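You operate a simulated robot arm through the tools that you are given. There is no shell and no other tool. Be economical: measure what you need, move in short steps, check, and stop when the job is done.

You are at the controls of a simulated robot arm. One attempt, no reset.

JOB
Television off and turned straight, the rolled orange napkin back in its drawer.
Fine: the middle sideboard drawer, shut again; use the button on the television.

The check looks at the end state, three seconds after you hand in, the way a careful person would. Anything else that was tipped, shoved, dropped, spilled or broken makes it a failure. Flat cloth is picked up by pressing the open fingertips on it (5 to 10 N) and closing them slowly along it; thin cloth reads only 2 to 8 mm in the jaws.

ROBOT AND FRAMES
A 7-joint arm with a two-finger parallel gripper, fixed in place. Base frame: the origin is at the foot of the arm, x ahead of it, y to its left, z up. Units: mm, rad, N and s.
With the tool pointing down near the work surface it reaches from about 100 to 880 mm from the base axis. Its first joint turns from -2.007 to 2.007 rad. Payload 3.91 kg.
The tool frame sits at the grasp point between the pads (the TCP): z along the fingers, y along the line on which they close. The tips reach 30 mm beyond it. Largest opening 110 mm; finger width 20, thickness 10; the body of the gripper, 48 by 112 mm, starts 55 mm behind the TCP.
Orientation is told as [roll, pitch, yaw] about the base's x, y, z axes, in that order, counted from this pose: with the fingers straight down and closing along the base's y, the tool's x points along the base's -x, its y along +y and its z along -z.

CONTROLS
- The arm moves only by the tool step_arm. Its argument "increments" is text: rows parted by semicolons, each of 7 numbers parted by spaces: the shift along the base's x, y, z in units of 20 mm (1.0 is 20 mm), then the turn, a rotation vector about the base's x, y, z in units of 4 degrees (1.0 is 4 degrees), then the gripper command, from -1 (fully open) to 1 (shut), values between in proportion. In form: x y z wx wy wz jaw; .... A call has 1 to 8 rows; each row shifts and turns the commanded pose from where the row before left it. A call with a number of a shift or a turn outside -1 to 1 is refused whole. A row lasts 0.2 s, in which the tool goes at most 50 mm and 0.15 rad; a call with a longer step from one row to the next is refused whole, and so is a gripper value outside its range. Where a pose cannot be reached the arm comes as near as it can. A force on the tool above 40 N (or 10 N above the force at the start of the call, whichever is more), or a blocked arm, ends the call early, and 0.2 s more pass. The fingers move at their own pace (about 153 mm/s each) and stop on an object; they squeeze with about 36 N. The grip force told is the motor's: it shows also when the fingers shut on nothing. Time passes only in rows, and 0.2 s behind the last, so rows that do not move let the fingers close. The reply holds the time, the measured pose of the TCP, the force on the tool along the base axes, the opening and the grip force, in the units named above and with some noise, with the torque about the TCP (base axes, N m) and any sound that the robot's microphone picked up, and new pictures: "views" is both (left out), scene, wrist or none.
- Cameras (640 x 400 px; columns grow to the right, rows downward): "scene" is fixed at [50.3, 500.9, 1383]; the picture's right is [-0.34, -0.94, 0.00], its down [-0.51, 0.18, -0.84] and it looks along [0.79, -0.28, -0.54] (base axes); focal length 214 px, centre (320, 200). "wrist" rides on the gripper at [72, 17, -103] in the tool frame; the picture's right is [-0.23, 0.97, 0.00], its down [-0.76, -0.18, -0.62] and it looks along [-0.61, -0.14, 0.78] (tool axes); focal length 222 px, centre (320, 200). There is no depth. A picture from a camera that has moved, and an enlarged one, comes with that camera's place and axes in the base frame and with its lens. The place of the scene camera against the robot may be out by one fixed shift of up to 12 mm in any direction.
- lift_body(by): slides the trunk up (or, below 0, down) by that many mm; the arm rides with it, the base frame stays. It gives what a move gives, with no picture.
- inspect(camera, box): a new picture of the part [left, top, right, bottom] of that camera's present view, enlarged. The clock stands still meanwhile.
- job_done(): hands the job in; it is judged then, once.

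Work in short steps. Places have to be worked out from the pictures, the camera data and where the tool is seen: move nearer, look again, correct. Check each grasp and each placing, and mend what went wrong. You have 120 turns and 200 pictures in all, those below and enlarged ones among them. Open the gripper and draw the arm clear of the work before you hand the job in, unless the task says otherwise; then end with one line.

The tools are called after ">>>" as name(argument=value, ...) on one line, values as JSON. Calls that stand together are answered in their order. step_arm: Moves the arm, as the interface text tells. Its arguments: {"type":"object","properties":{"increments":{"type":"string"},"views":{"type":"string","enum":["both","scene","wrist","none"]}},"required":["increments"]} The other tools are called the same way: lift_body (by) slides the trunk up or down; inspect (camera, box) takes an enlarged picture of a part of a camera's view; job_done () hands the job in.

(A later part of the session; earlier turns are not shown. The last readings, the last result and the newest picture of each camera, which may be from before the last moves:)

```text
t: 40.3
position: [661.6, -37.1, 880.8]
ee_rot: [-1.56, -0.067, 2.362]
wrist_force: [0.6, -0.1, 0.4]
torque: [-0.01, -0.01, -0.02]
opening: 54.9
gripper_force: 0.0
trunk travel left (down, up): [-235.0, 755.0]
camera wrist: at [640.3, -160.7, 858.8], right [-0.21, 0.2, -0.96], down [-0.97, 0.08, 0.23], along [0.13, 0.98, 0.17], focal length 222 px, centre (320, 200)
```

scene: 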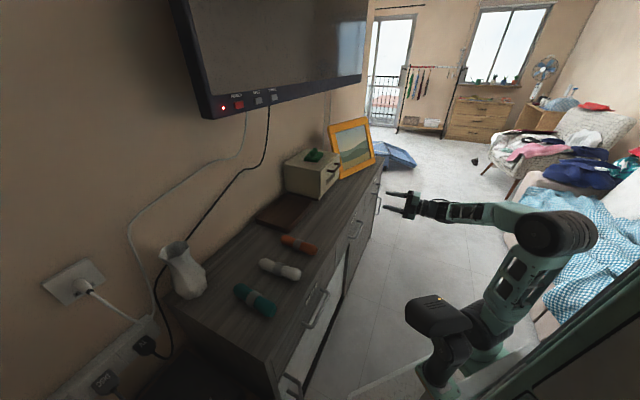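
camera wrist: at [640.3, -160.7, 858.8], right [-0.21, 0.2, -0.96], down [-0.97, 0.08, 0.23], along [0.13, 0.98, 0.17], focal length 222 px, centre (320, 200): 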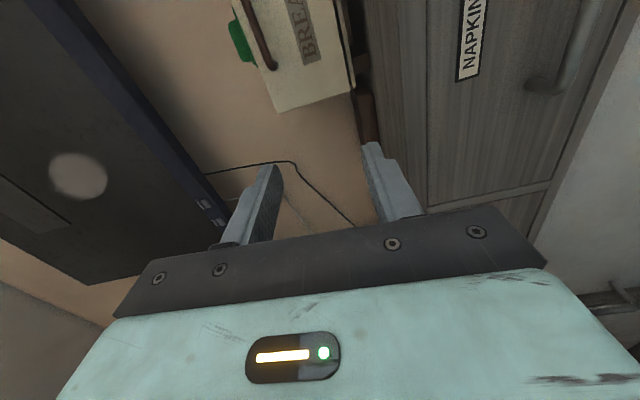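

The middle drawer is labelled NAPKINS, and its handle's near foot is around (739, 101, 656). I'll lower to handle height and look again.

>>> lift_body(by=-222)

>>> step_arm(increments="0 0 0 0 0 0 0", views="both")

>>> inspect(camera="scene", box=[320, 170, 440, 270])

```text
t: 42.7
position: [662.3, -38.1, 659.1]
ee_rot: [-1.56, -0.068, 2.36]
wrist_force: [0.3, 0.5, 0.5]
torque: [-0.01, 0.04, 0.01]
opening: 55.1
gripper_force: 0.0
trunk travel left (down, up): [-13.0, 977.0]
```

```text
t: 43.1
position: [662.4, -38.3, 657.9]
ee_rot: [-1.56, -0.069, 2.362]
wrist_force: [-0.4, 0.4, -0.1]
torque: [0.01, 0.02, 0.02]
opening: 55.0
gripper_force: 0.1
trunk travel left (down, up): [-13.0, 977.0]
camera wrist: at [640.3, -160.6, 636.8], right [-0.21, 0.2, -0.96], down [-0.97, 0.08, 0.23], along [0.13, 0.98, 0.17], focal length 222 px, centre (320, 200)
```

scene: 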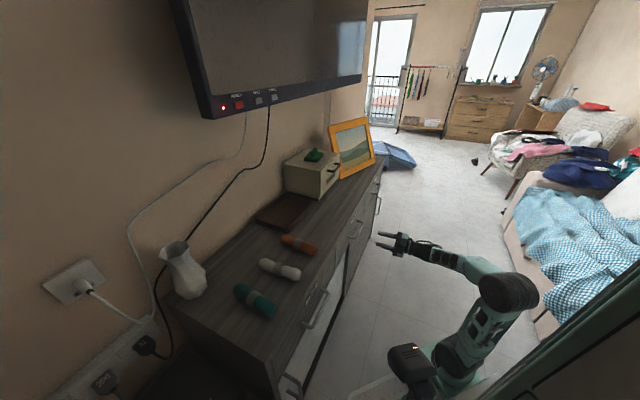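
wrist: 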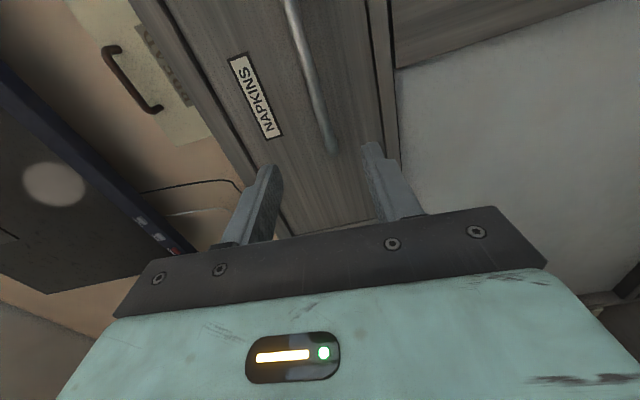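

```text
4.00 times, centred on (380, 220) of scene
camera zoom: at [50.3, 500.9, 1383.0], right [-0.34, -0.94, 0.0], down [-0.51, 0.18, -0.84], along [0.79, -0.28, -0.54], focal length 858 px, centre (80, 120)
```

zoom: 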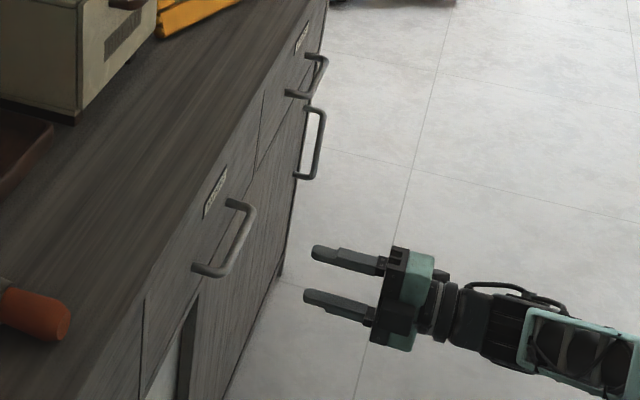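

The handle bar spans roughly e=455..605 along the front at z≈654, standing out to n≈560. I'll shift toward its centre and advance most of the way, with the fingers level around it.

>>> step_arm(increments=".62 -.62 -.1 0 0 0 0;.62 -.62 -.1 0 0 0 0;.7 .7 0 0 0 0 0;.7 .7 0 0 0 0 0;.7 .7 0 0 0 0 0;.4 .4 0 0 0 0 0", views="both")

>>> inspect(camera="scene", box=[320, 170, 440, 270])

```text
t: 44.5
position: [738.6, -11.6, 655.1]
ee_rot: [-1.56, -0.068, 2.362]
wrist_force: [0.4, 0.3, 0.3]
torque: [-0.01, -0.03, -0.03]
opening: 55.0
gripper_force: 0.0
trunk travel left (down, up): [-13.0, 977.0]
camera wrist: at [716.4, -135.2, 632.4], right [-0.21, 0.2, -0.96], down [-0.97, 0.08, 0.23], along [0.13, 0.98, 0.17], focal length 222 px, centre (320, 200)
```

scene: 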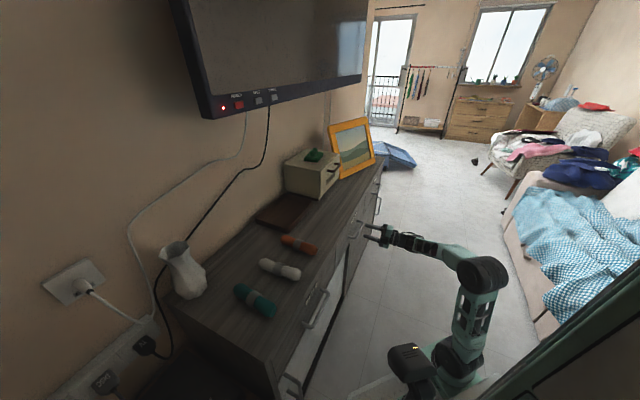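
wrist: 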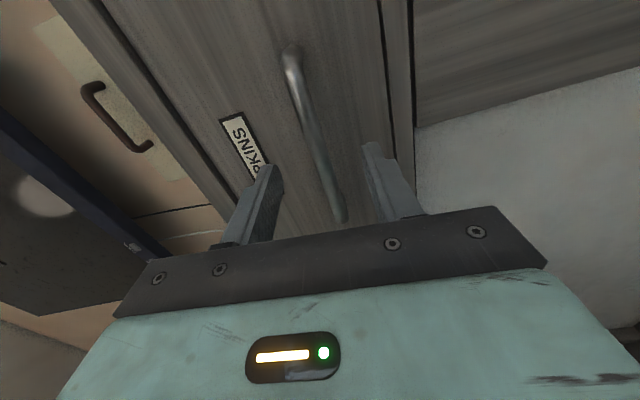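

```text
4.00 times, centred on (380, 220) of scene
camera zoom: at [50.3, 500.9, 1383.0], right [-0.34, -0.94, 0.0], down [-0.51, 0.18, -0.84], along [0.79, -0.28, -0.54], focal length 858 px, centre (80, 120)
```

zoom: 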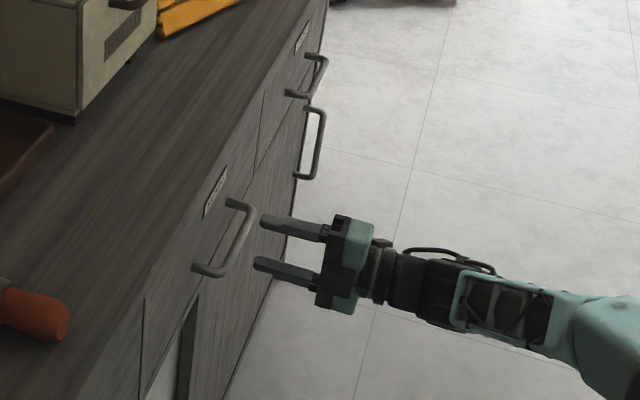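

The bar runs centrally between the fingertips. I'll advance 34 mm more and close.

>>> step_arm(increments=".4 .4 -.05 0 0 0 0;.4 .4 0 0 0 0 0;.4 .4 0 0 0 0 0;0 0 0 0 0 0 0", views="wrist")

>>> inspect(camera="scene", box=[320, 170, 440, 270])

```text
t: 45.5
position: [762.0, 10.7, 652.7]
ee_rot: [-1.56, -0.068, 2.361]
wrist_force: [0.9, 0.4, -0.1]
torque: [-0.01, 0.02, 0.02]
opening: 55.0
gripper_force: 0.0
trunk travel left (down, up): [-13.0, 977.0]
camera wrist: at [739.8, -112.5, 631.0], right [-0.21, 0.2, -0.96], down [-0.97, 0.08, 0.23], along [0.13, 0.98, 0.17], focal length 222 px, centre (320, 200)
```

wrist: 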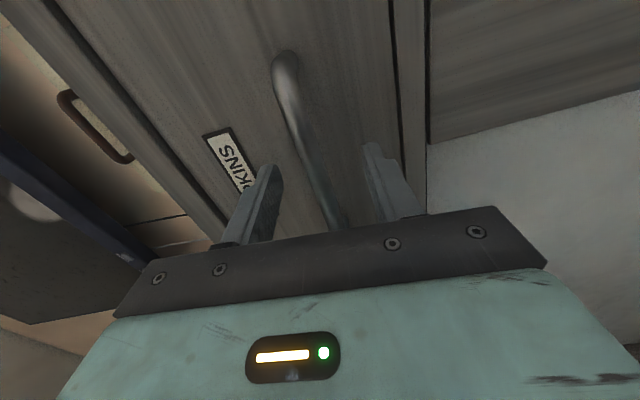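

```text
4.00 times, centred on (380, 220) of scene
camera zoom: at [50.3, 500.9, 1383.0], right [-0.34, -0.94, 0.0], down [-0.51, 0.18, -0.84], along [0.79, -0.28, -0.54], focal length 858 px, centre (80, 120)
```

zoom: 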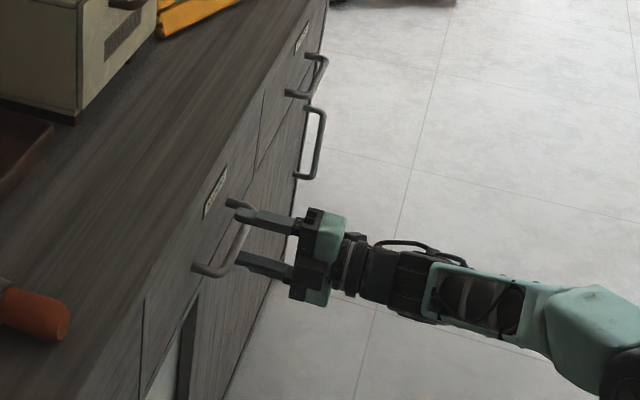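

The fingers straddle the bar. Closing now.

>>> step_arm(increments=".15 .15 0 0 0 0 .2;0 0 0 0 0 0 .5;0 0 0 0 0 0 .8;0 0 0 0 0 0 1;0 0 0 0 0 0 1", views="wrist")

```text
t: 46.7
position: [765.4, 13.1, 655.4]
ee_rot: [-1.565, -0.065, 2.362]
wrist_force: [2.8, -1.0, 9.8]
torque: [-0.61, -0.78, 0.2]
opening: 13.6
gripper_force: 45.0
trunk travel left (down, up): [-13.0, 977.0]
camera wrist: at [742.2, -109.6, 632.8], right [-0.21, 0.2, -0.96], down [-0.97, 0.08, 0.23], along [0.13, 0.98, 0.18], focal length 222 px, centre (320, 200)
```

wrist: 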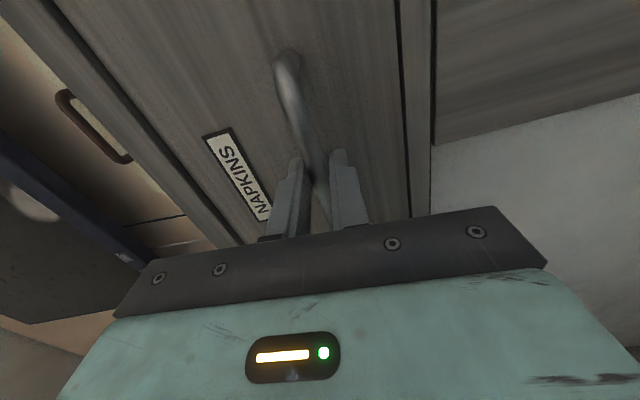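

The bar is gripped at 13.6 mm. I'll relieve the slight vertical load and pull the drawer out 100 mm.

>>> step_arm(increments="0 0 .12 0 0 0 1;-.4 -.4 0 0 0 0 1;-.5 -.5 0 0 0 0 1;-.5 -.5 0 0 0 0 1;-.5 -.5 0 0 0 0 1;-.5 -.5 0 0 0 0 1;-.5 -.5 0 0 0 0 1;-.5 -.5 0 0 0 0 1", views="scene")

```text
t: 48.5
position: [695.6, -55.6, 655.2]
ee_rot: [-1.556, -0.068, 2.361]
wrist_force: [-0.4, 2.6, -22.0]
torque: [-0.97, -0.51, 0.18]
opening: 13.7
gripper_force: 44.8
trunk travel left (down, up): [-13.0, 977.0]
```

scene: 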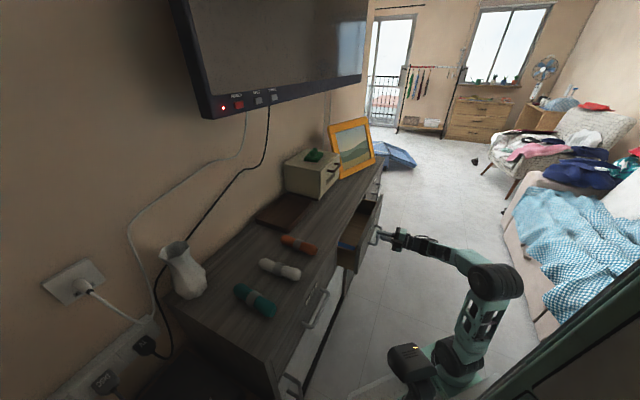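

The drawer follows. I'll relax z a little and pull about 85 mm more, watching force.

>>> step_arm(increments="0 0 -.08 0 0 0 1;-.5 -.5 0 0 0 0 1;-.5 -.5 0 0 0 0 1;-.5 -.5 0 0 0 0 1;-.5 -.5 0 0 0 0 1;-.5 -.5 0 0 0 0 1;-.5 -.5 0 0 0 0 1", views="scene")

>>> inspect(camera="scene", box=[260, 160, 440, 290])

```text
t: 50.1
position: [635.1, -115.4, 655.0]
ee_rot: [-1.56, -0.065, 2.364]
wrist_force: [-2.7, 5.5, -13.1]
torque: [-0.77, -0.58, -0.93]
opening: 13.9
gripper_force: 44.8
trunk travel left (down, up): [-13.0, 977.0]
```

scene: 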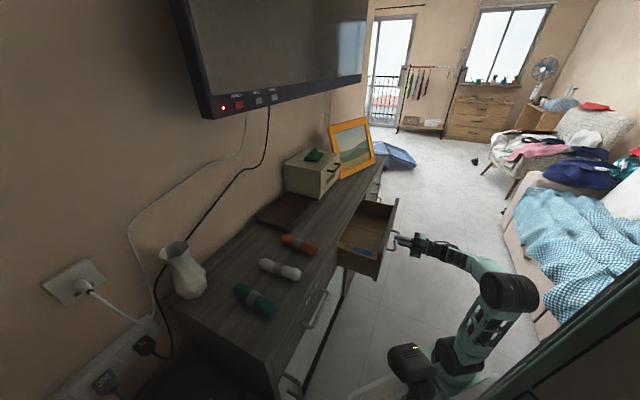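

```text
3.08 times, centred on (350, 225) of scene
camera zoom: at [50.3, 500.9, 1383.0], right [-0.34, -0.94, 0.0], down [-0.51, 0.18, -0.84], along [0.79, -0.28, -0.54], focal length 660 px, centre (228, 123)
```

zoom: 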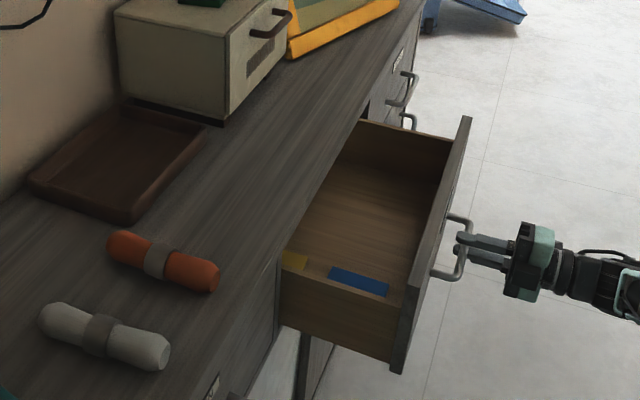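

The drawer is open about 180 mm, mostly empty with small blue and yellow items near its near side. I'll release and back away.

>>> step_arm(increments="0 0 0 0 0 0 .4;0 0 0 0 0 0 0;0 0 0 0 0 0 0;-.4 -.4 0 0 0 0 0;-.5 -.5 0 0 0 0 0;-.5 -.5 0 0 0 0 0;-.5 -.5 0 0 0 0 0;-.5 -.5 0 0 0 0 0", views="scene")

```text
t: 51.9
position: [590.0, -163.3, 656.7]
ee_rot: [-1.56, -0.069, 2.361]
wrist_force: [0.5, -0.2, 0.2]
torque: [0.02, -0.02, 0.01]
opening: 54.8
gripper_force: 0.0
trunk travel left (down, up): [-13.0, 977.0]
```

scene: 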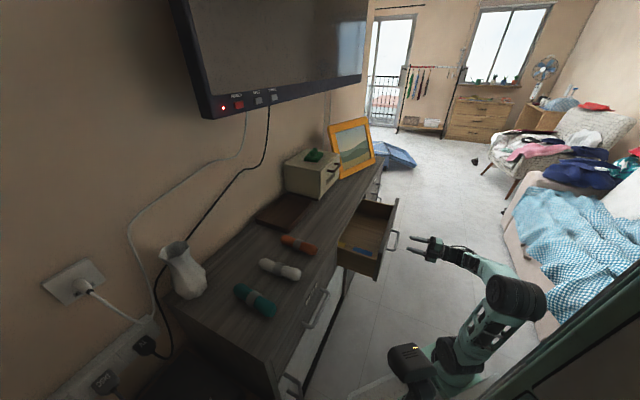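

Now I'll raise the trunk, then swing over to the napkin while reorienting the tool to point down with the fingers closing along the sideboard.

>>> lift_body(by=400)

>>> step_arm(increments=".05 .9 0 0 1 -.707 -.5;.05 .9 0 0 1 -.707 -.5;.05 .9 0 0 1 -.707 -.5;.05 .9 0 0 1 -.707 -.5;.05 .9 0 0 1 -.707 -.5;.05 .9 0 0 1 -.707 -.5;.05 .9 0 0 1 -.707 -.5;.05 .9 0 0 1 -.707 -.5", views="scene")

```text
t: 55.7
position: [590.3, -161.3, 1054.7]
ee_rot: [-1.56, -0.067, 2.361]
wrist_force: [0.3, -0.4, -1.0]
torque: [-0.01, 0.02, -0.04]
opening: 54.8
gripper_force: 0.1
trunk travel left (down, up): [-413.0, 577.0]
```

```text
t: 57.5
position: [625.2, -37.4, 1010.0]
ee_rot: [-1.075, -0.355, 1.849]
wrist_force: [0.4, -0.1, 0.9]
torque: [0.01, -0.01, 0.03]
opening: 82.4
gripper_force: 0.1
out of reach, approached as far as the arm can: row 4, 5, 7
trunk travel left (down, up): [-413.0, 577.0]
```

scene: 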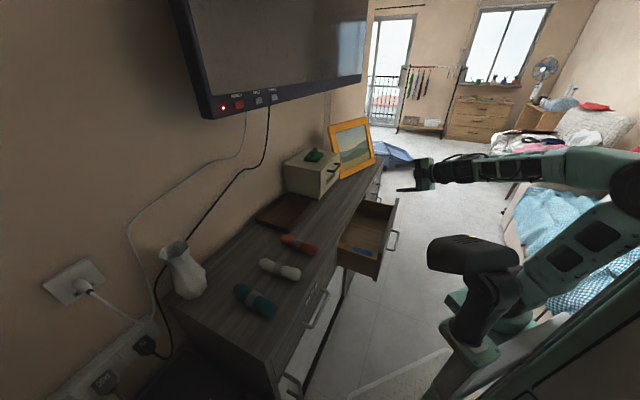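

Some rows were at a reach limit, but progress is fine. I'll continue with smaller batches.

>>> step_arm(increments="0 .9 .3 0 1 -.707 -.5;0 .9 .3 0 1 -.707 -.5;0 .9 .3 0 1 -.707 -.5;0 .9 .3 0 1 -.707 -.5;0 .9 .3 0 1 -.707 -.5;0 .9 .3 0 1 -.707 -.5;0 .9 .3 0 1 -.707 -.5;0 .9 .3 0 1 -.707 -.5", views="scene")

```text
t: 59.3
position: [627.2, 103.7, 1055.8]
ee_rot: [-0.481, -0.341, 1.237]
wrist_force: [0.0, 0.2, 0.2]
torque: [-0.02, -0.01, -0.01]
opening: 82.4
gripper_force: 0.0
out of reach, approached as far as the arm can: row 1
trunk travel left (down, up): [-413.0, 577.0]
```

scene: 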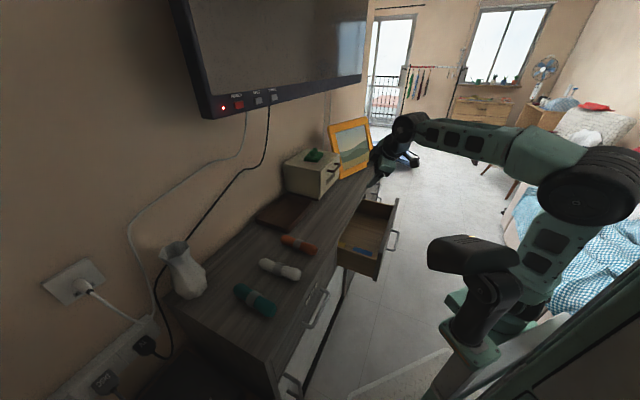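

Continuing to level the tool and approach above the napkin.

>>> step_arm(increments="0 .9 0 0 1 -.707 -.5;0 .9 0 0 1 -.707 -.5;0 .9 0 0 1 -.707 -.5;0 .9 0 0 1 -.707 -.5;0 .9 0 0 1 -.707 -.5;0 .9 0 0 1 -.707 -.5;0 .9 0 0 1 -.707 -.5;0 .9 0 0 1 -.707 -.5", views="both")

```text
t: 61.1
position: [577.6, 156.8, 1054.6]
ee_rot: [-0.006, -0.033, 0.742]
wrist_force: [-0.6, -0.2, 0.2]
torque: [-0.01, -0.01, 0.0]
opening: 82.5
gripper_force: 0.0
out of reach, approached as far as the arm can: row 2, 3, 4, 5, 6, 7, 8
trunk travel left (down, up): [-413.0, 577.0]
camera wrist: at [508.5, 118.2, 1153.1], right [-0.49, 0.87, 0.0], down [0.66, 0.37, 0.65], along [0.57, 0.32, -0.76], focal length 222 px, centre (320, 200)
```

scene: 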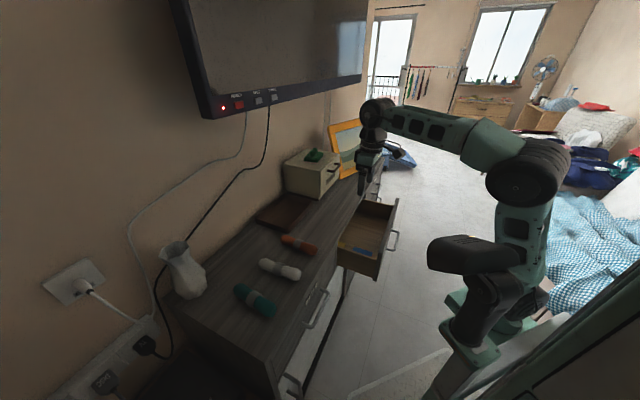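
wrist: 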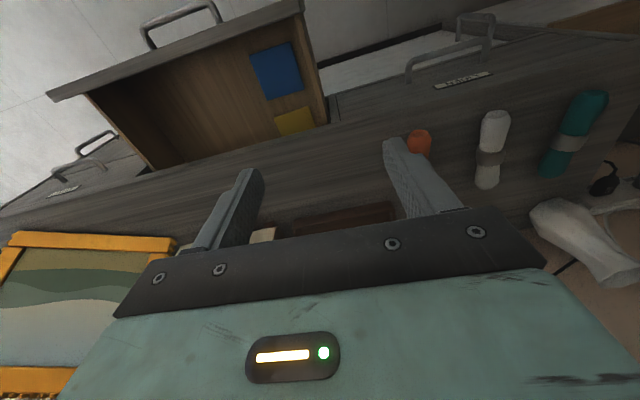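

The tool points down, but at this height its reach is limited. I'll raise the trunk and lower the arm relative to it, which gives more reach.

>>> lift_body(by=160)

>>> step_arm(increments="-.2 .2 -1 0 0 0 -.5;-.2 .2 -1 0 0 0 -.5;-.2 .2 -1 0 0 0 -.5;-.2 .2 -1 0 0 0 -.5;-.2 .2 -1 0 0 0 -.5;-.2 .2 -1 0 0 .5 -.5;-.2 .2 -1 0 -.4 .3 -.5;-.2 .2 -1 0 0 0 -.5", views="none")

>>> step_arm(increments="0 .9 -.6 0 0 0 -.5;0 .9 -.6 0 0 0 -.5;0 .9 -.6 0 0 0 -.5;0 .9 -.6 0 0 0 -.5;0 .9 0 0 0 0 -.5;0 .9 0 0 0 0 -.5", views="both")

```text
t: 62.9
position: [577.0, 156.4, 1213.2]
ee_rot: [-0.007, -0.039, 0.743]
wrist_force: [0.5, 0.1, -0.2]
torque: [0.03, -0.01, 0.0]
opening: 82.3
gripper_force: 0.1
trunk travel left (down, up): [-573.0, 417.0]
```

```text
t: 64.7
position: [543.7, 187.9, 1055.7]
ee_rot: [-0.018, -0.061, 0.799]
wrist_force: [0.7, 0.2, 0.6]
torque: [-0.01, -0.03, 0.01]
opening: 82.0
gripper_force: 0.2
trunk travel left (down, up): [-573.0, 417.0]
```

```text
t: 66.1
position: [488.4, 224.1, 1027.7]
ee_rot: [-0.019, -0.061, 0.8]
wrist_force: [0.9, 0.5, 0.0]
torque: [0.01, 0.03, -0.02]
opening: 82.5
gripper_force: 0.1
out of reach, approached as far as the arm can: row 1, 2, 3, 4, 5, 6
trunk travel left (down, up): [-573.0, 417.0]
camera wrist: at [420.1, 181.8, 1125.3], right [-0.54, 0.84, 0.0], down [0.62, 0.4, 0.67], along [0.57, 0.36, -0.74], focal length 222 px, centre (320, 200)
```

scene: 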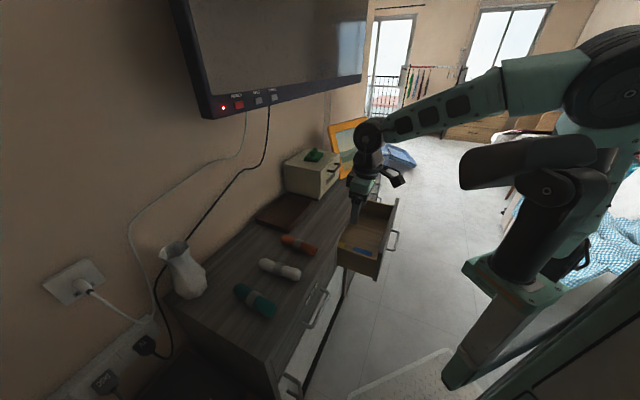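
wrist: 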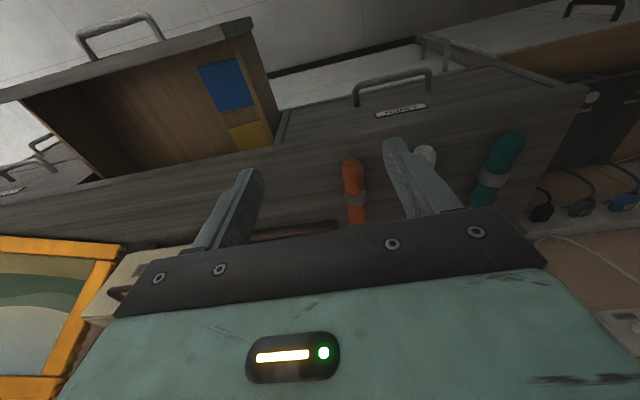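

The arm is limited here though its elbow is still bent, so a joint is probably near its limit. I'll test by yawing back and retreating a little, to see which direction frees it.

>>> step_arm(increments="0 -.3 0 0 0 -1 -.5;0 -.3 0 0 0 -1 -.5;0 -.3 0 0 0 -1 -.5;0 -.3 0 0 0 -1 -.5;0 -.3 0 0 0 -1 -.5;0 -.3 0 0 0 -1 -.5;0 0 0 0 0 -1 -.5;0 0 0 0 0 -1 -.5", views="none")

>>> step_arm(increments=".7 .3 0 0 0 0 -.5;.7 .3 0 0 0 0 -.5;.7 .3 0 0 0 0 -.5;.7 .3 0 0 0 0 -.5;.7 .3 0 0 0 0 -.5;.7 .3 0 0 0 0 -.5", views="scene")

```text
t: 67.9
position: [535.9, 49.5, 1019.3]
ee_rot: [-0.013, -0.055, 0.251]
wrist_force: [-1.1, 0.1, 0.0]
torque: [-0.01, 0.01, 0.0]
opening: 82.5
gripper_force: 0.1
out of reach, approached as far as the arm can: row 1, 2, 3, 4, 5, 6, 7, 8
trunk travel left (down, up): [-573.0, 417.0]
```

```text
t: 69.3
position: [614.4, 43.0, 1021.1]
ee_rot: [-0.021, -0.058, 0.245]
wrist_force: [-0.1, -0.1, -0.5]
torque: [-0.01, 0.0, -0.01]
opening: 82.6
gripper_force: 0.0
out of reach, approached as far as the arm can: row 1, 2, 3, 4, 5, 6
trunk travel left (down, up): [-573.0, 417.0]
```

scene: 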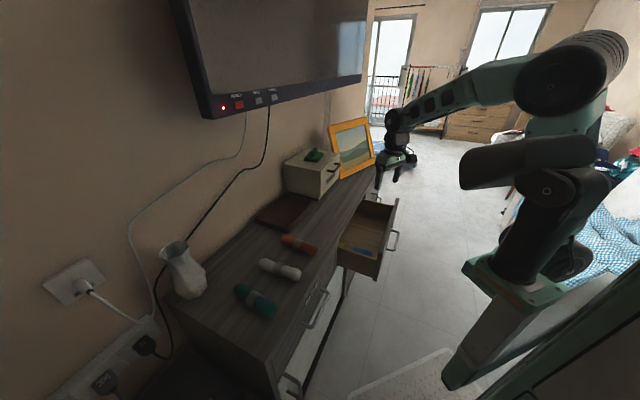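

The limit is coupling azimuth and yaw: this wrist configuration needs more tool yaw to swing left. I'll yaw positively to about 60° while moving left.

>>> step_arm(increments="0 0 0 0 0 1 -.5;0 0 0 0 0 1 -.5;0 .5 0 0 0 1 -.5;0 .5 0 0 0 1 -.5;0 .5 0 0 0 1 -.5;0 .5 0 0 0 1 -.5;0 .5 0 0 0 1 -.5;0 .5 0 0 0 1 -.5", views="none")

>>> step_arm(increments="0 .5 0 0 0 1 -.5;0 .5 0 0 0 1 -.5;0 .8 0 0 0 1 -.5;0 .8 0 0 0 1 -.5;0 .8 0 0 0 1 -.5;0 .8 0 0 0 1 -.5;0 .8 0 0 0 0 -.5;0 .8 0 0 0 0 -.5", views="scene")

```text
t: 71.1
position: [608.0, 98.2, 1023.6]
ee_rot: [-0.022, -0.062, 0.801]
wrist_force: [-0.8, -0.3, 0.0]
torque: [0.01, -0.01, 0.02]
opening: 82.3
gripper_force: 0.0
out of reach, approached as far as the arm can: row 8
trunk travel left (down, up): [-573.0, 417.0]
```

```text
t: 72.9
position: [564.1, 178.3, 1038.3]
ee_rot: [-0.023, -0.061, 1.217]
wrist_force: [-0.2, -0.4, -0.4]
torque: [0.0, 0.02, -0.02]
opening: 82.6
gripper_force: 0.1
out of reach, approached as far as the arm can: row 1, 2, 3, 4, 5, 6, 7, 8
trunk travel left (down, up): [-573.0, 417.0]
```

scene: 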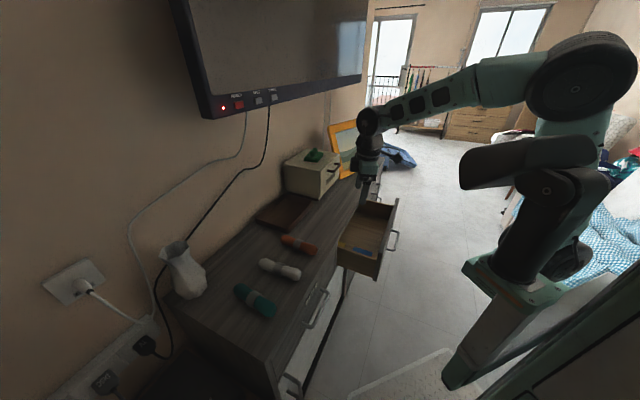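

Still limited near this radius, and lowering seems to cost reach. I'll test whether raising relative to the trunk frees the arm.

>>> step_arm(increments="0 0 1 0 0 -.6 -.5;0 0 1 0 0 -.6 -.5;0 0 1 0 0 -.6 -.5;0 0 1 0 0 -.6 -.5;0 0 1 0 0 -.6 -.5;.5 .5 0 0 0 -.6 -.5;.5 .5 0 0 0 -.6 -.5;.5 .5 0 0 0 -.6 -.5", views="none")

>>> step_arm(increments=".5 .5 0 0 0 -.6 -.5;.5 .5 0 0 0 -.6 -.5;.5 .5 0 0 0 0 -.5;.5 .5 0 0 0 0 -.5", views="scene")

```text
t: 74.7
position: [569.6, 181.3, 1142.3]
ee_rot: [-0.019, -0.06, 0.883]
wrist_force: [-0.6, -0.3, -0.1]
torque: [-0.03, 0.06, 0.0]
opening: 82.7
gripper_force: 0.0
out of reach, approached as far as the arm can: row 6, 7, 8
trunk travel left (down, up): [-573.0, 417.0]
```

```text
t: 75.7
position: [566.2, 179.5, 1144.0]
ee_rot: [-0.014, -0.063, 0.799]
wrist_force: [0.0, 0.5, 0.1]
torque: [-0.02, -0.02, -0.01]
opening: 82.5
gripper_force: 0.1
out of reach, approached as far as the arm can: row 1, 2, 3, 4
trunk travel left (down, up): [-573.0, 417.0]
```

scene: 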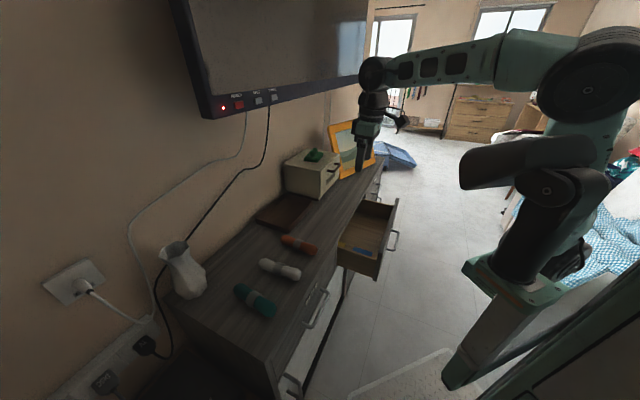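

Raising doesn't help. Tilting the tool toward the wall keeps the wrist nearer the base (the horizontal pose reached 800 mm), so I'll tilt about 40° and try again.

>>> step_arm(increments="0 0 0 .7 -.7 0 -.5;0 0 0 .7 -.7 0 -.5;.2 .2 0 .7 -.7 0 -.5;.3 .3 0 .7 -.7 0 -.5;.3 .3 0 .7 -.7 0 -.5;.3 .3 0 .7 -.7 0 -.5;.3 .3 0 .7 -.7 0 -.5;.3 .3 0 .7 -.7 0 -.5", views="none")

>>> step_arm(increments="0 .7 -.5 .7 -.7 0 -.5;0 .7 -.5 .7 -.7 0 -.5;0 .7 -.5 0 0 0 -.5;0 .7 -.5 0 0 0 -.5;0 .7 -.5 0 0 0 -.5;0 .7 -.5 0 0 0 -.5", views="both")

```text
t: 77.5
position: [600.1, 210.7, 1141.5]
ee_rot: [-0.034, -0.609, 0.801]
wrist_force: [0.2, 0.3, 0.2]
torque: [0.06, 0.0, 0.03]
opening: 82.8
gripper_force: 0.0
trunk travel left (down, up): [-573.0, 417.0]
```

```text
t: 78.9
position: [601.8, 297.3, 1085.3]
ee_rot: [-0.04, -0.746, 0.805]
wrist_force: [-0.1, -0.8, -0.7]
torque: [0.03, 0.04, 0.01]
opening: 82.5
gripper_force: 0.0
trunk travel left (down, up): [-573.0, 417.0]
camera wrist: at [502.1, 224.4, 1108.7], right [-0.57, 0.81, 0.13], down [0.2, -0.01, 0.98], along [0.8, 0.58, -0.16], focal length 222 px, centre (320, 200)
```

scene: 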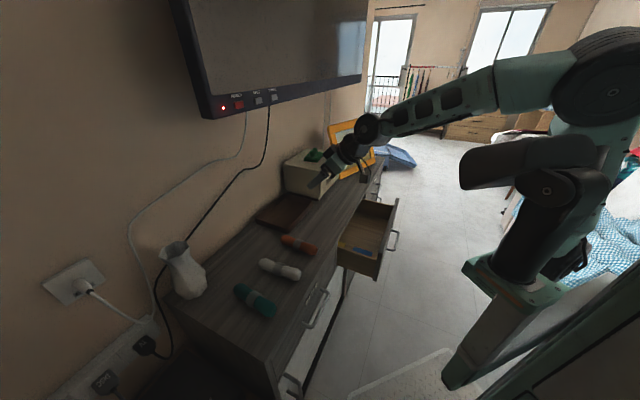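
wrist: 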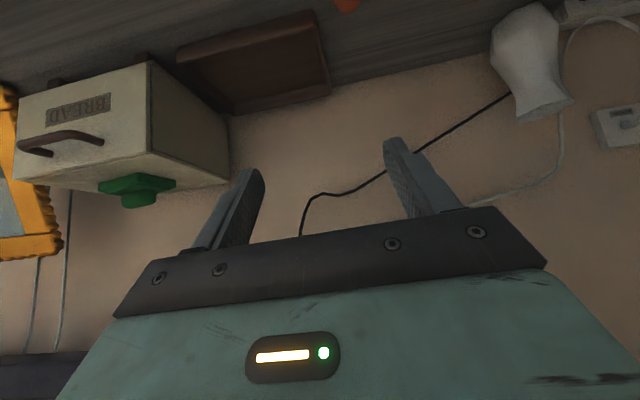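

With a 43° tilt the arm moves freely, so the wrist is sitting too high above the shoulder for tool-down reach. I'll retract from the TV side, raise the trunk and reach down from there.

>>> step_arm(increments="-.7 -.7 0 0 0 0 -.5;-.7 -.7 0 0 0 0 -.5;-.7 -.7 0 0 0 0 -.5;-.7 -.7 0 0 0 0 -.5;-.7 -.7 0 0 0 0 -.5;-.7 -.7 0 0 0 0 -.5", views="none")

>>> lift_body(by=300)

>>> step_arm(increments="0 0 -1 0 0 0 -.5;0 0 -1 0 0 0 -.5;0 0 -1 0 0 0 -.5;0 0 -1 0 0 0 -.5;0 0 -1 0 0 0 -.5;0 0 -1 0 0 0 -.5;0 0 -1 0 0 0 -.5;0 0 -1 0 0 0 -.5", views="scene")

```text
t: 80.3
position: [524.8, 219.1, 1077.5]
ee_rot: [-0.041, -0.74, 0.795]
wrist_force: [0.3, -0.7, -0.4]
torque: [0.0, -0.02, 0.01]
opening: 82.6
gripper_force: 0.0
trunk travel left (down, up): [-573.0, 417.0]
```

```text
t: 83.3
position: [524.3, 219.3, 1379.6]
ee_rot: [-0.035, -0.736, 0.8]
wrist_force: [0.0, 0.2, 0.4]
torque: [0.0, 0.0, 0.01]
opening: 82.5
gripper_force: 0.1
trunk travel left (down, up): [-873.0, 117.0]
```

```text
t: 85.1
position: [496.3, 219.9, 1250.6]
ee_rot: [-0.044, -0.748, 0.807]
wrist_force: [0.7, 1.2, -0.1]
torque: [0.0, 0.01, 0.01]
opening: 82.4
gripper_force: 0.0
out of reach, approached as far as the arm can: row 5, 6, 7, 8
trunk travel left (down, up): [-873.0, 117.0]
```

scene: 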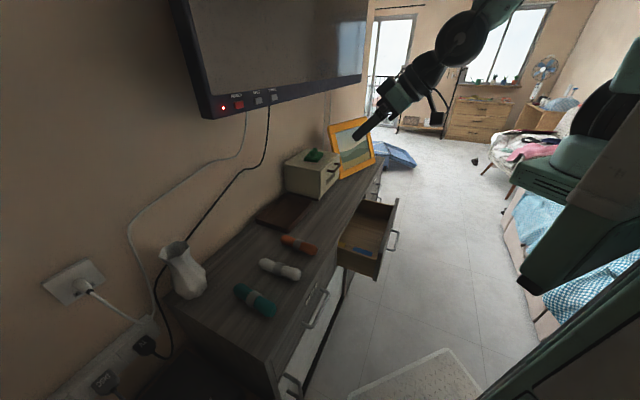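

The forearm now slopes steeply down. I'll tilt the tool back toward vertical while descending.

>>> step_arm(increments="0 0 0 -.7 .7 0 -.5;0 0 0 -.7 .7 0 -.5;0 0 0 -.7 .7 0 -.5;0 0 0 -.7 .7 0 -.5;0 0 0 -.7 .7 0 -.5;0 0 0 -.7 .7 0 -.5;0 0 0 -.7 .7 0 -.5;0 0 0 -.7 .7 0 -.5", views="none")

>>> step_arm(increments="0 0 -1 -.7 .7 0 -.5;0 0 -1 -.7 .7 0 -.5;0 0 -1 -.4 .4 0 -.5;0 0 -1 0 0 0 -.5;0 0 -1 0 0 0 -.5;0 0 -1 0 0 0 -.5;0 0 -1 0 0 0 -.5;0 0 -1 0 0 0 -.5", views="scene")

```text
t: 86.9
position: [497.5, 218.0, 1252.9]
ee_rot: [-0.026, -0.192, 0.799]
wrist_force: [-1.0, 0.9, 0.9]
torque: [-0.02, 0.0, 0.01]
opening: 82.4
gripper_force: 0.1
trunk travel left (down, up): [-873.0, 117.0]
```

```text
t: 88.7
position: [422.8, 152.9, 1175.7]
ee_rot: [-0.024, -0.017, 0.799]
wrist_force: [-0.1, -0.2, 0.4]
torque: [0.0, 0.02, 0.01]
opening: 82.5
gripper_force: 0.1
out of reach, approached as far as the arm can: row 1, 2, 3, 4, 5, 6, 7, 8
trunk travel left (down, up): [-873.0, 117.0]
```

scene: 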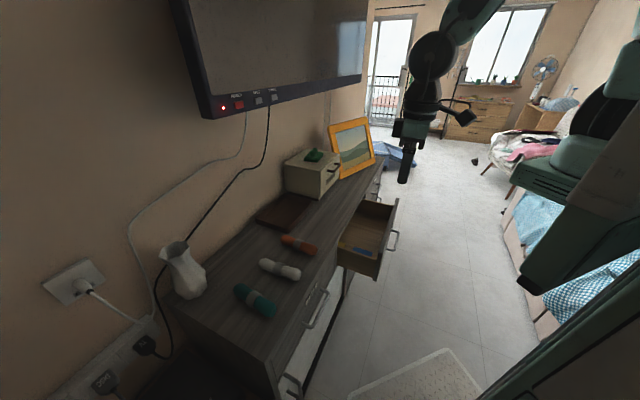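

That's the wrong direction: the rest pose (rel. height about 1650) with the trunk fully down is exactly at work-surface height. I'll raise the arm and lower the trunk instead.

>>> step_arm(increments="0 0 1 0 0 0 -.5;0 0 1 0 0 0 -.5;0 0 1 0 0 0 -.5;0 0 1 0 0 0 -.5;0 0 1 0 0 0 -.5;0 0 1 0 0 0 -.5;0 0 1 0 0 0 -.5;0 0 1 0 0 0 -.5", views="none")

>>> step_arm(increments="0 0 1 0 0 0 -.5;0 0 1 0 0 0 -.5;0 0 1 0 0 0 -.5;0 0 1 0 0 0 -.5;0 0 1 0 0 0 -.5;0 0 1 0 0 0 -.5;0 0 1 0 0 0 -.5;0 0 1 0 0 0 -.5", views="none")

>>> lift_body(by=-400)

>>> step_arm(increments="0 0 1 0 0 0 -.5;0 0 1 0 0 0 -.5;0 0 1 0 0 0 -.5;0 0 1 0 0 0 -.5;0 0 1 0 0 0 -.5;0 0 1 0 0 0 -.5;0 0 1 0 0 0 -.5;0 0 1 0 0 0 -.5", views="none")

>>> lift_body(by=-250)

>>> step_arm(increments=".5 .5 0 0 0 0 -.5;.5 .5 0 0 0 0 -.5;.5 .5 0 0 0 0 -.5;.5 .5 0 0 0 0 -.5;.5 .5 0 0 0 0 -.5;.5 .5 0 0 0 0 -.5;.5 .5 0 0 0 0 -.5;.5 .5 0 0 0 0 -.5", views="scene")

```text
t: 90.5
position: [422.5, 154.1, 1335.2]
ee_rot: [-0.027, -0.015, 0.799]
wrist_force: [0.1, -0.1, 0.2]
torque: [0.0, -0.05, -0.05]
opening: 82.6
gripper_force: 0.1
trunk travel left (down, up): [-873.0, 117.0]
```

```text
t: 92.3
position: [433.9, 169.2, 1490.1]
ee_rot: [-0.018, -0.018, 0.801]
wrist_force: [-0.2, 0.4, 0.0]
torque: [-0.02, -0.01, 0.03]
opening: 82.8
gripper_force: 0.1
out of reach, approached as far as the arm can: row 5, 6, 7
trunk travel left (down, up): [-873.0, 117.0]
```

```text
t: 96.2
position: [434.6, 168.9, 1091.2]
ee_rot: [-0.014, -0.016, 0.799]
wrist_force: [0.1, -0.4, 0.0]
torque: [-0.02, 0.01, -0.01]
opening: 82.2
gripper_force: 0.0
trunk travel left (down, up): [-473.0, 517.0]
```

```text
t: 98.0
position: [433.1, 166.2, 1245.3]
ee_rot: [-0.014, -0.018, 0.799]
wrist_force: [0.3, 0.9, -0.6]
torque: [0.0, -0.02, -0.03]
opening: 82.7
gripper_force: 0.0
out of reach, approached as far as the arm can: row 8
trunk travel left (down, up): [-473.0, 517.0]
```

```text
t: 100.5
position: [433.8, 166.9, 994.0]
ee_rot: [-0.013, -0.019, 0.8]
wrist_force: [0.2, 0.2, 0.1]
torque: [-0.03, 0.02, 0.01]
opening: 82.5
gripper_force: 0.0
trunk travel left (down, up): [-223.0, 767.0]
```

```text
t: 102.3
position: [480.2, 202.4, 983.4]
ee_rot: [-0.014, -0.021, 0.801]
wrist_force: [0.0, 0.3, 0.4]
torque: [0.01, -0.02, 0.0]
opening: 82.4
gripper_force: 0.1
out of reach, approached as far as the arm can: row 1, 2, 3, 5, 6, 7, 8
trunk travel left (down, up): [-223.0, 767.0]
```

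scene: 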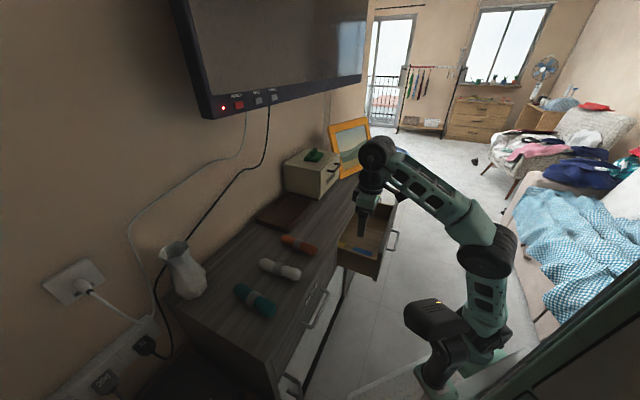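

The arm is happiest with the tool tilted about 43° toward the wall, so I'll grasp the napkin that way. I'll tilt, raise the trunk 80 mm, and move above the napkin.

>>> step_arm(increments="0 0 .5 .7 -.7 0 -.5;0 0 .5 .7 -.7 0 -.5;0 0 0 .7 -.7 0 -.5;.2 .2 0 .7 -.7 0 -.5;.2 .2 0 .7 -.7 0 -.5;.2 .2 0 .7 -.7 0 -.5;.2 .2 0 .7 -.7 0 -.5;.2 .2 0 .7 -.7 0 -.5", views="none")

>>> lift_body(by=80)

>>> step_arm(increments=".2 .5 0 .7 -.7 0 -.5;.2 .8 0 .7 -.7 0 -.5;.3 .9 -.2 0 0 0 -.5;.3 .9 -.2 0 0 0 -.5;.3 .9 -.2 0 0 0 -.5;.2 .7 -.2 0 0 0 -.5", views="both")

```text
t: 104.2
position: [499.9, 222.5, 1001.5]
ee_rot: [-0.022, -0.573, 0.804]
wrist_force: [-0.7, 0.4, -0.5]
torque: [0.02, -0.01, 0.01]
opening: 82.6
gripper_force: 0.1
trunk travel left (down, up): [-223.0, 767.0]
```

```text
t: 105.3
position: [499.7, 223.7, 1081.7]
ee_rot: [-0.022, -0.573, 0.801]
wrist_force: [0.6, 0.2, 0.6]
torque: [-0.02, 0.02, 0.06]
opening: 82.4
gripper_force: 0.2
trunk travel left (down, up): [-303.0, 687.0]
```

```text
t: 106.7
position: [534.5, 304.5, 1061.4]
ee_rot: [-0.025, -0.71, 0.808]
wrist_force: [-0.8, -0.2, 0.4]
torque: [0.0, 0.0, 0.02]
opening: 82.6
gripper_force: 0.1
out of reach, approached as far as the arm can: row 5, 6
trunk travel left (down, up): [-303.0, 687.0]
camera wrist: at [436.5, 230.7, 1090.8], right [-0.58, 0.81, 0.13], down [0.23, 0.01, 0.97], along [0.78, 0.59, -0.19], focal length 222 px, centre (320, 200)
```

scene: 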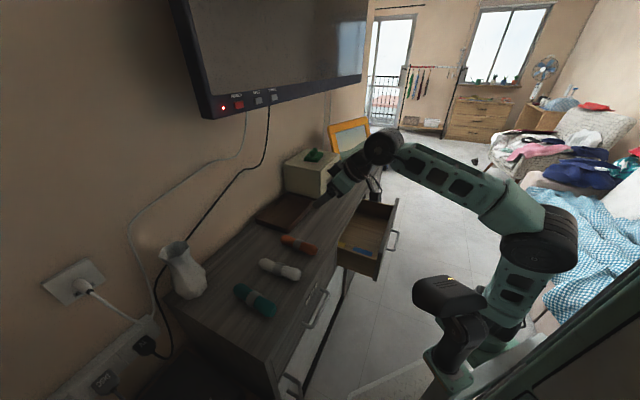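
wrist: 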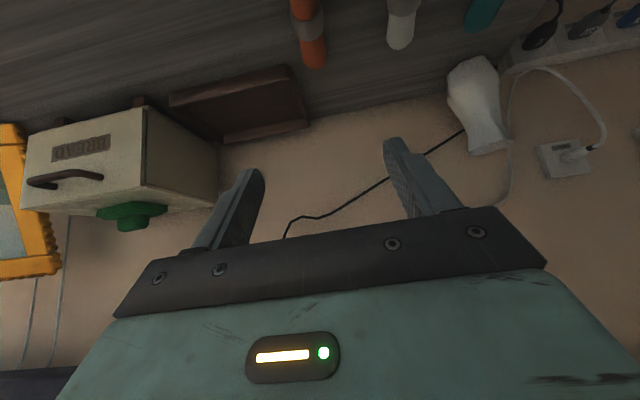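

The alignment along the sideboard (e≈163) is right. I'll descend, which also lowers the wrist, then move in over the napkin.

>>> step_arm(increments="0 0 -1 0 0 0 -.5;0 0 -1 0 0 0 -.5;0 0 -1 0 0 0 -.5;0 0 -1 0 0 0 -.5;0 0 -1 0 0 0 -.5;0 0 -1 0 0 0 -.5;.3 .3 -.5 0 0 0 -.5;.3 .3 -.5 0 0 0 -.5", views="both")

```text
t: 108.5
position: [547.0, 316.7, 919.6]
ee_rot: [-0.025, -0.71, 0.806]
wrist_force: [-0.4, -0.5, 0.4]
torque: [-0.04, 0.02, -0.03]
opening: 82.5
gripper_force: 0.1
trunk travel left (down, up): [-303.0, 687.0]
camera wrist: at [449.0, 243.2, 949.4], right [-0.57, 0.81, 0.13], down [0.23, 0.01, 0.97], along [0.79, 0.58, -0.19], focal length 222 px, centre (320, 200)
```

scene: 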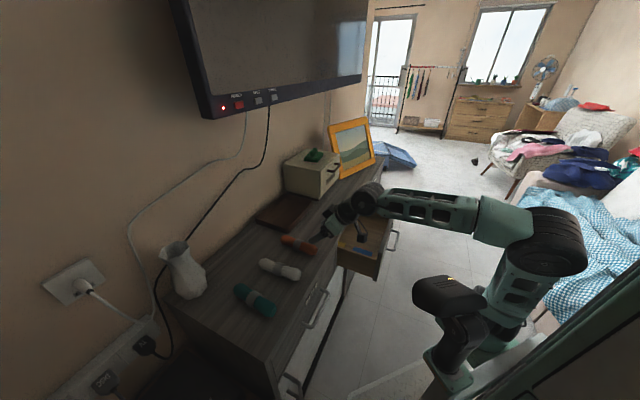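
wrist: 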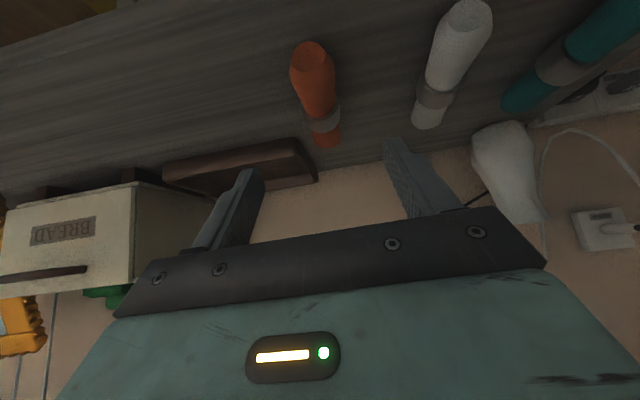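

The ring is at about (625, 392), so the napkin runs along n from about 632 to 785 at e≈165. I'll move in along the tool axis so the fingers straddle its middle.

>>> step_arm(increments=".55 .45 -.72 0 0 0 -.5;.5 .5 -.72 0 0 0 -.5;.5 .5 -.72 0 0 0 -.5;.5 .5 -.72 0 0 0 -.5;.5 .5 -.6 0 0 0 -.5", views="both")

>>> inspect(camera="scene", box=[230, 190, 370, 290])

```text
t: 109.7
position: [599.0, 338.7, 859.6]
ee_rot: [-0.023, -0.711, 0.806]
wrist_force: [0.1, 0.1, 0.5]
torque: [0.02, -0.03, -0.01]
opening: 82.5
gripper_force: 0.2
out of reach, approached as far as the arm can: row 3, 4, 5
trunk travel left (down, up): [-303.0, 687.0]
camera wrist: at [500.4, 264.9, 888.6], right [-0.57, 0.81, 0.13], down [0.23, 0.01, 0.97], along [0.79, 0.59, -0.19], focal length 222 px, centre (320, 200)
```

scene: 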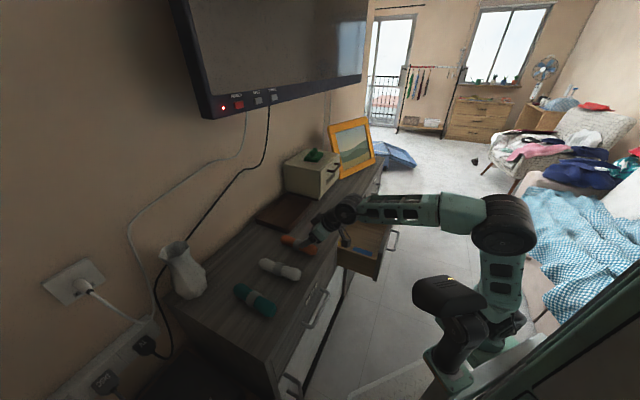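
wrist: 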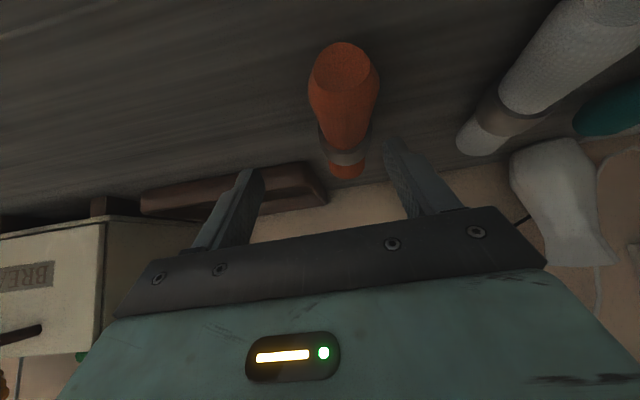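

```text
4.00 times, centred on (300, 240) of scene
camera zoom: at [50.3, 500.9, 1383.0], right [-0.34, -0.94, 0.0], down [-0.51, 0.18, -0.84], along [0.79, -0.28, -0.54], focal length 858 px, centre (400, 40)
```

zoom: 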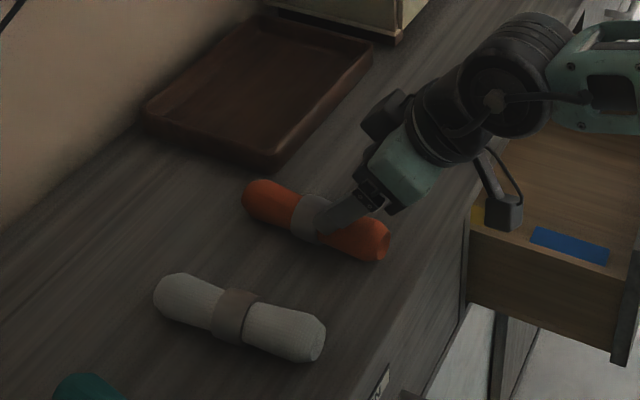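

The fingers already straddle part of the roll, but the arm is stuck again: its limits fit a fixed elbow, so the first joint has probably drifted to its stop. I'll back out, swing clockwise, extend and come back so the shoulder leans properly.

>>> step_arm(increments="-.5 -.5 .7 0 0 0 -.5;-.5 -.5 .7 0 0 0 -.5;-.5 -.5 .7 0 0 0 -.5;-.5 -.5 .7 0 0 0 -.5;-.5 -.5 .7 0 0 0 -.5;-.5 -.5 .7 0 0 0 -.5", views="none")

>>> lift_body(by=130)

>>> step_arm(increments="0 -1 0 .4 -.4 -1 -.5;0 -1 0 .4 -.4 -1 -.5;0 -1 0 .4 -.4 -1 -.5;0 -1 0 .4 -.4 -1 -.5;0 -1 0 .4 -.4 -1 -.5;0 -1 0 .3 -.5 -1 -.5;0 -1 0 .3 -.5 -1 -.5;0 -1 0 .3 -.5 -1 -.5", views="scene")

```text
t: 111.1
position: [537.0, 279.3, 945.9]
ee_rot: [-0.024, -0.711, 0.803]
wrist_force: [0.4, 0.7, -0.3]
torque: [-0.01, 0.03, 0.01]
opening: 82.6
gripper_force: 0.1
trunk travel left (down, up): [-303.0, 687.0]
```

```text
t: 112.7
position: [537.8, 281.2, 1075.3]
ee_rot: [-0.026, -0.71, 0.802]
wrist_force: [0.1, -0.5, 0.3]
torque: [-0.02, 0.0, -0.01]
opening: 82.5
gripper_force: 0.1
trunk travel left (down, up): [-433.0, 557.0]
```

```text
t: 114.5
position: [644.6, 76.2, 1049.1]
ee_rot: [0.077, -1.023, 0.168]
wrist_force: [-0.6, -0.2, -1.4]
torque: [0.0, -0.01, -0.02]
opening: 82.6
gripper_force: 0.2
out of reach, approached as far as the arm can: row 2, 3, 4, 5, 6, 7, 8
trunk travel left (down, up): [-433.0, 557.0]
```

scene: 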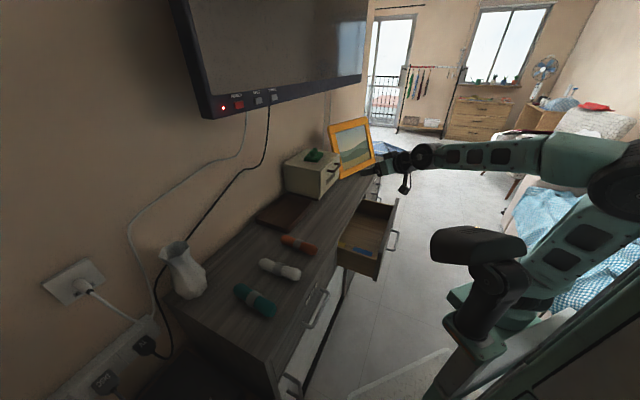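

The upper arm leans to the robot's right (-y), confirming joint 1 is swung to the wrong side. I'll keep swinging the hand clockwise until the arm straightens along that side, then come back extended.

>>> step_arm(increments="-.2 -1 0 0 0 -1 -.5;-.2 -1 0 0 0 -1 -.5;-.2 -1 0 0 0 -1 -.5;-.2 -1 0 0 0 -1 -.5;-.2 -1 0 0 0 -1 -.5;-.2 -1 0 0 0 -1 -.5;-.2 -1 0 0 0 -1 -.5;-.2 -1 0 0 0 -1 -.5", views="none")

>>> step_arm(increments="-.3 -1 0 0 0 -1 -.5;-.3 -1 0 0 0 -1 -.5;-.3 -1 0 0 0 -1 -.5;-.3 -1 0 0 0 -1 -.5;-.3 -1 0 0 0 -1 -.5;-.3 -1 0 0 0 -1 -.5;-.3 -1 0 0 0 -1 -.5;-.3 -1 0 0 0 -1 -.5", views="scene")

```text
t: 116.3
position: [687.6, -158.6, 1007.0]
ee_rot: [0.083, -1.023, -0.393]
wrist_force: [1.1, 0.0, -0.2]
torque: [0.02, -0.01, 0.0]
opening: 82.5
gripper_force: 0.0
out of reach, approached as far as the arm can: row 1, 2, 3, 4, 5, 6, 7, 8
trunk travel left (down, up): [-433.0, 557.0]
```

```text
t: 118.1
position: [624.0, -388.2, 971.3]
ee_rot: [0.089, -1.024, -0.953]
wrist_force: [0.0, -0.6, 0.2]
torque: [-0.01, -0.01, 0.04]
opening: 82.6
gripper_force: 0.0
out of reach, approached as far as the arm can: row 1, 2, 3, 4, 5, 6, 7, 8
trunk travel left (down, up): [-433.0, 557.0]
```

scene: 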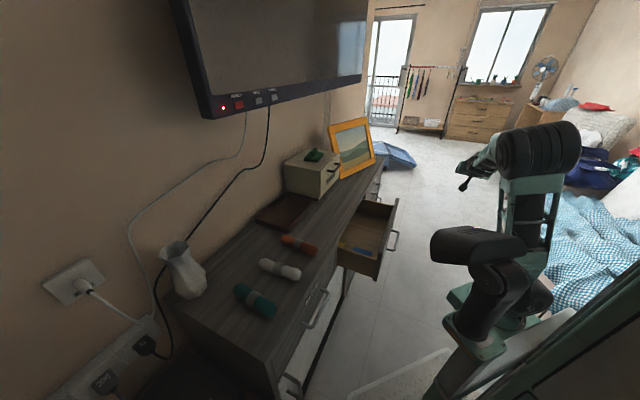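

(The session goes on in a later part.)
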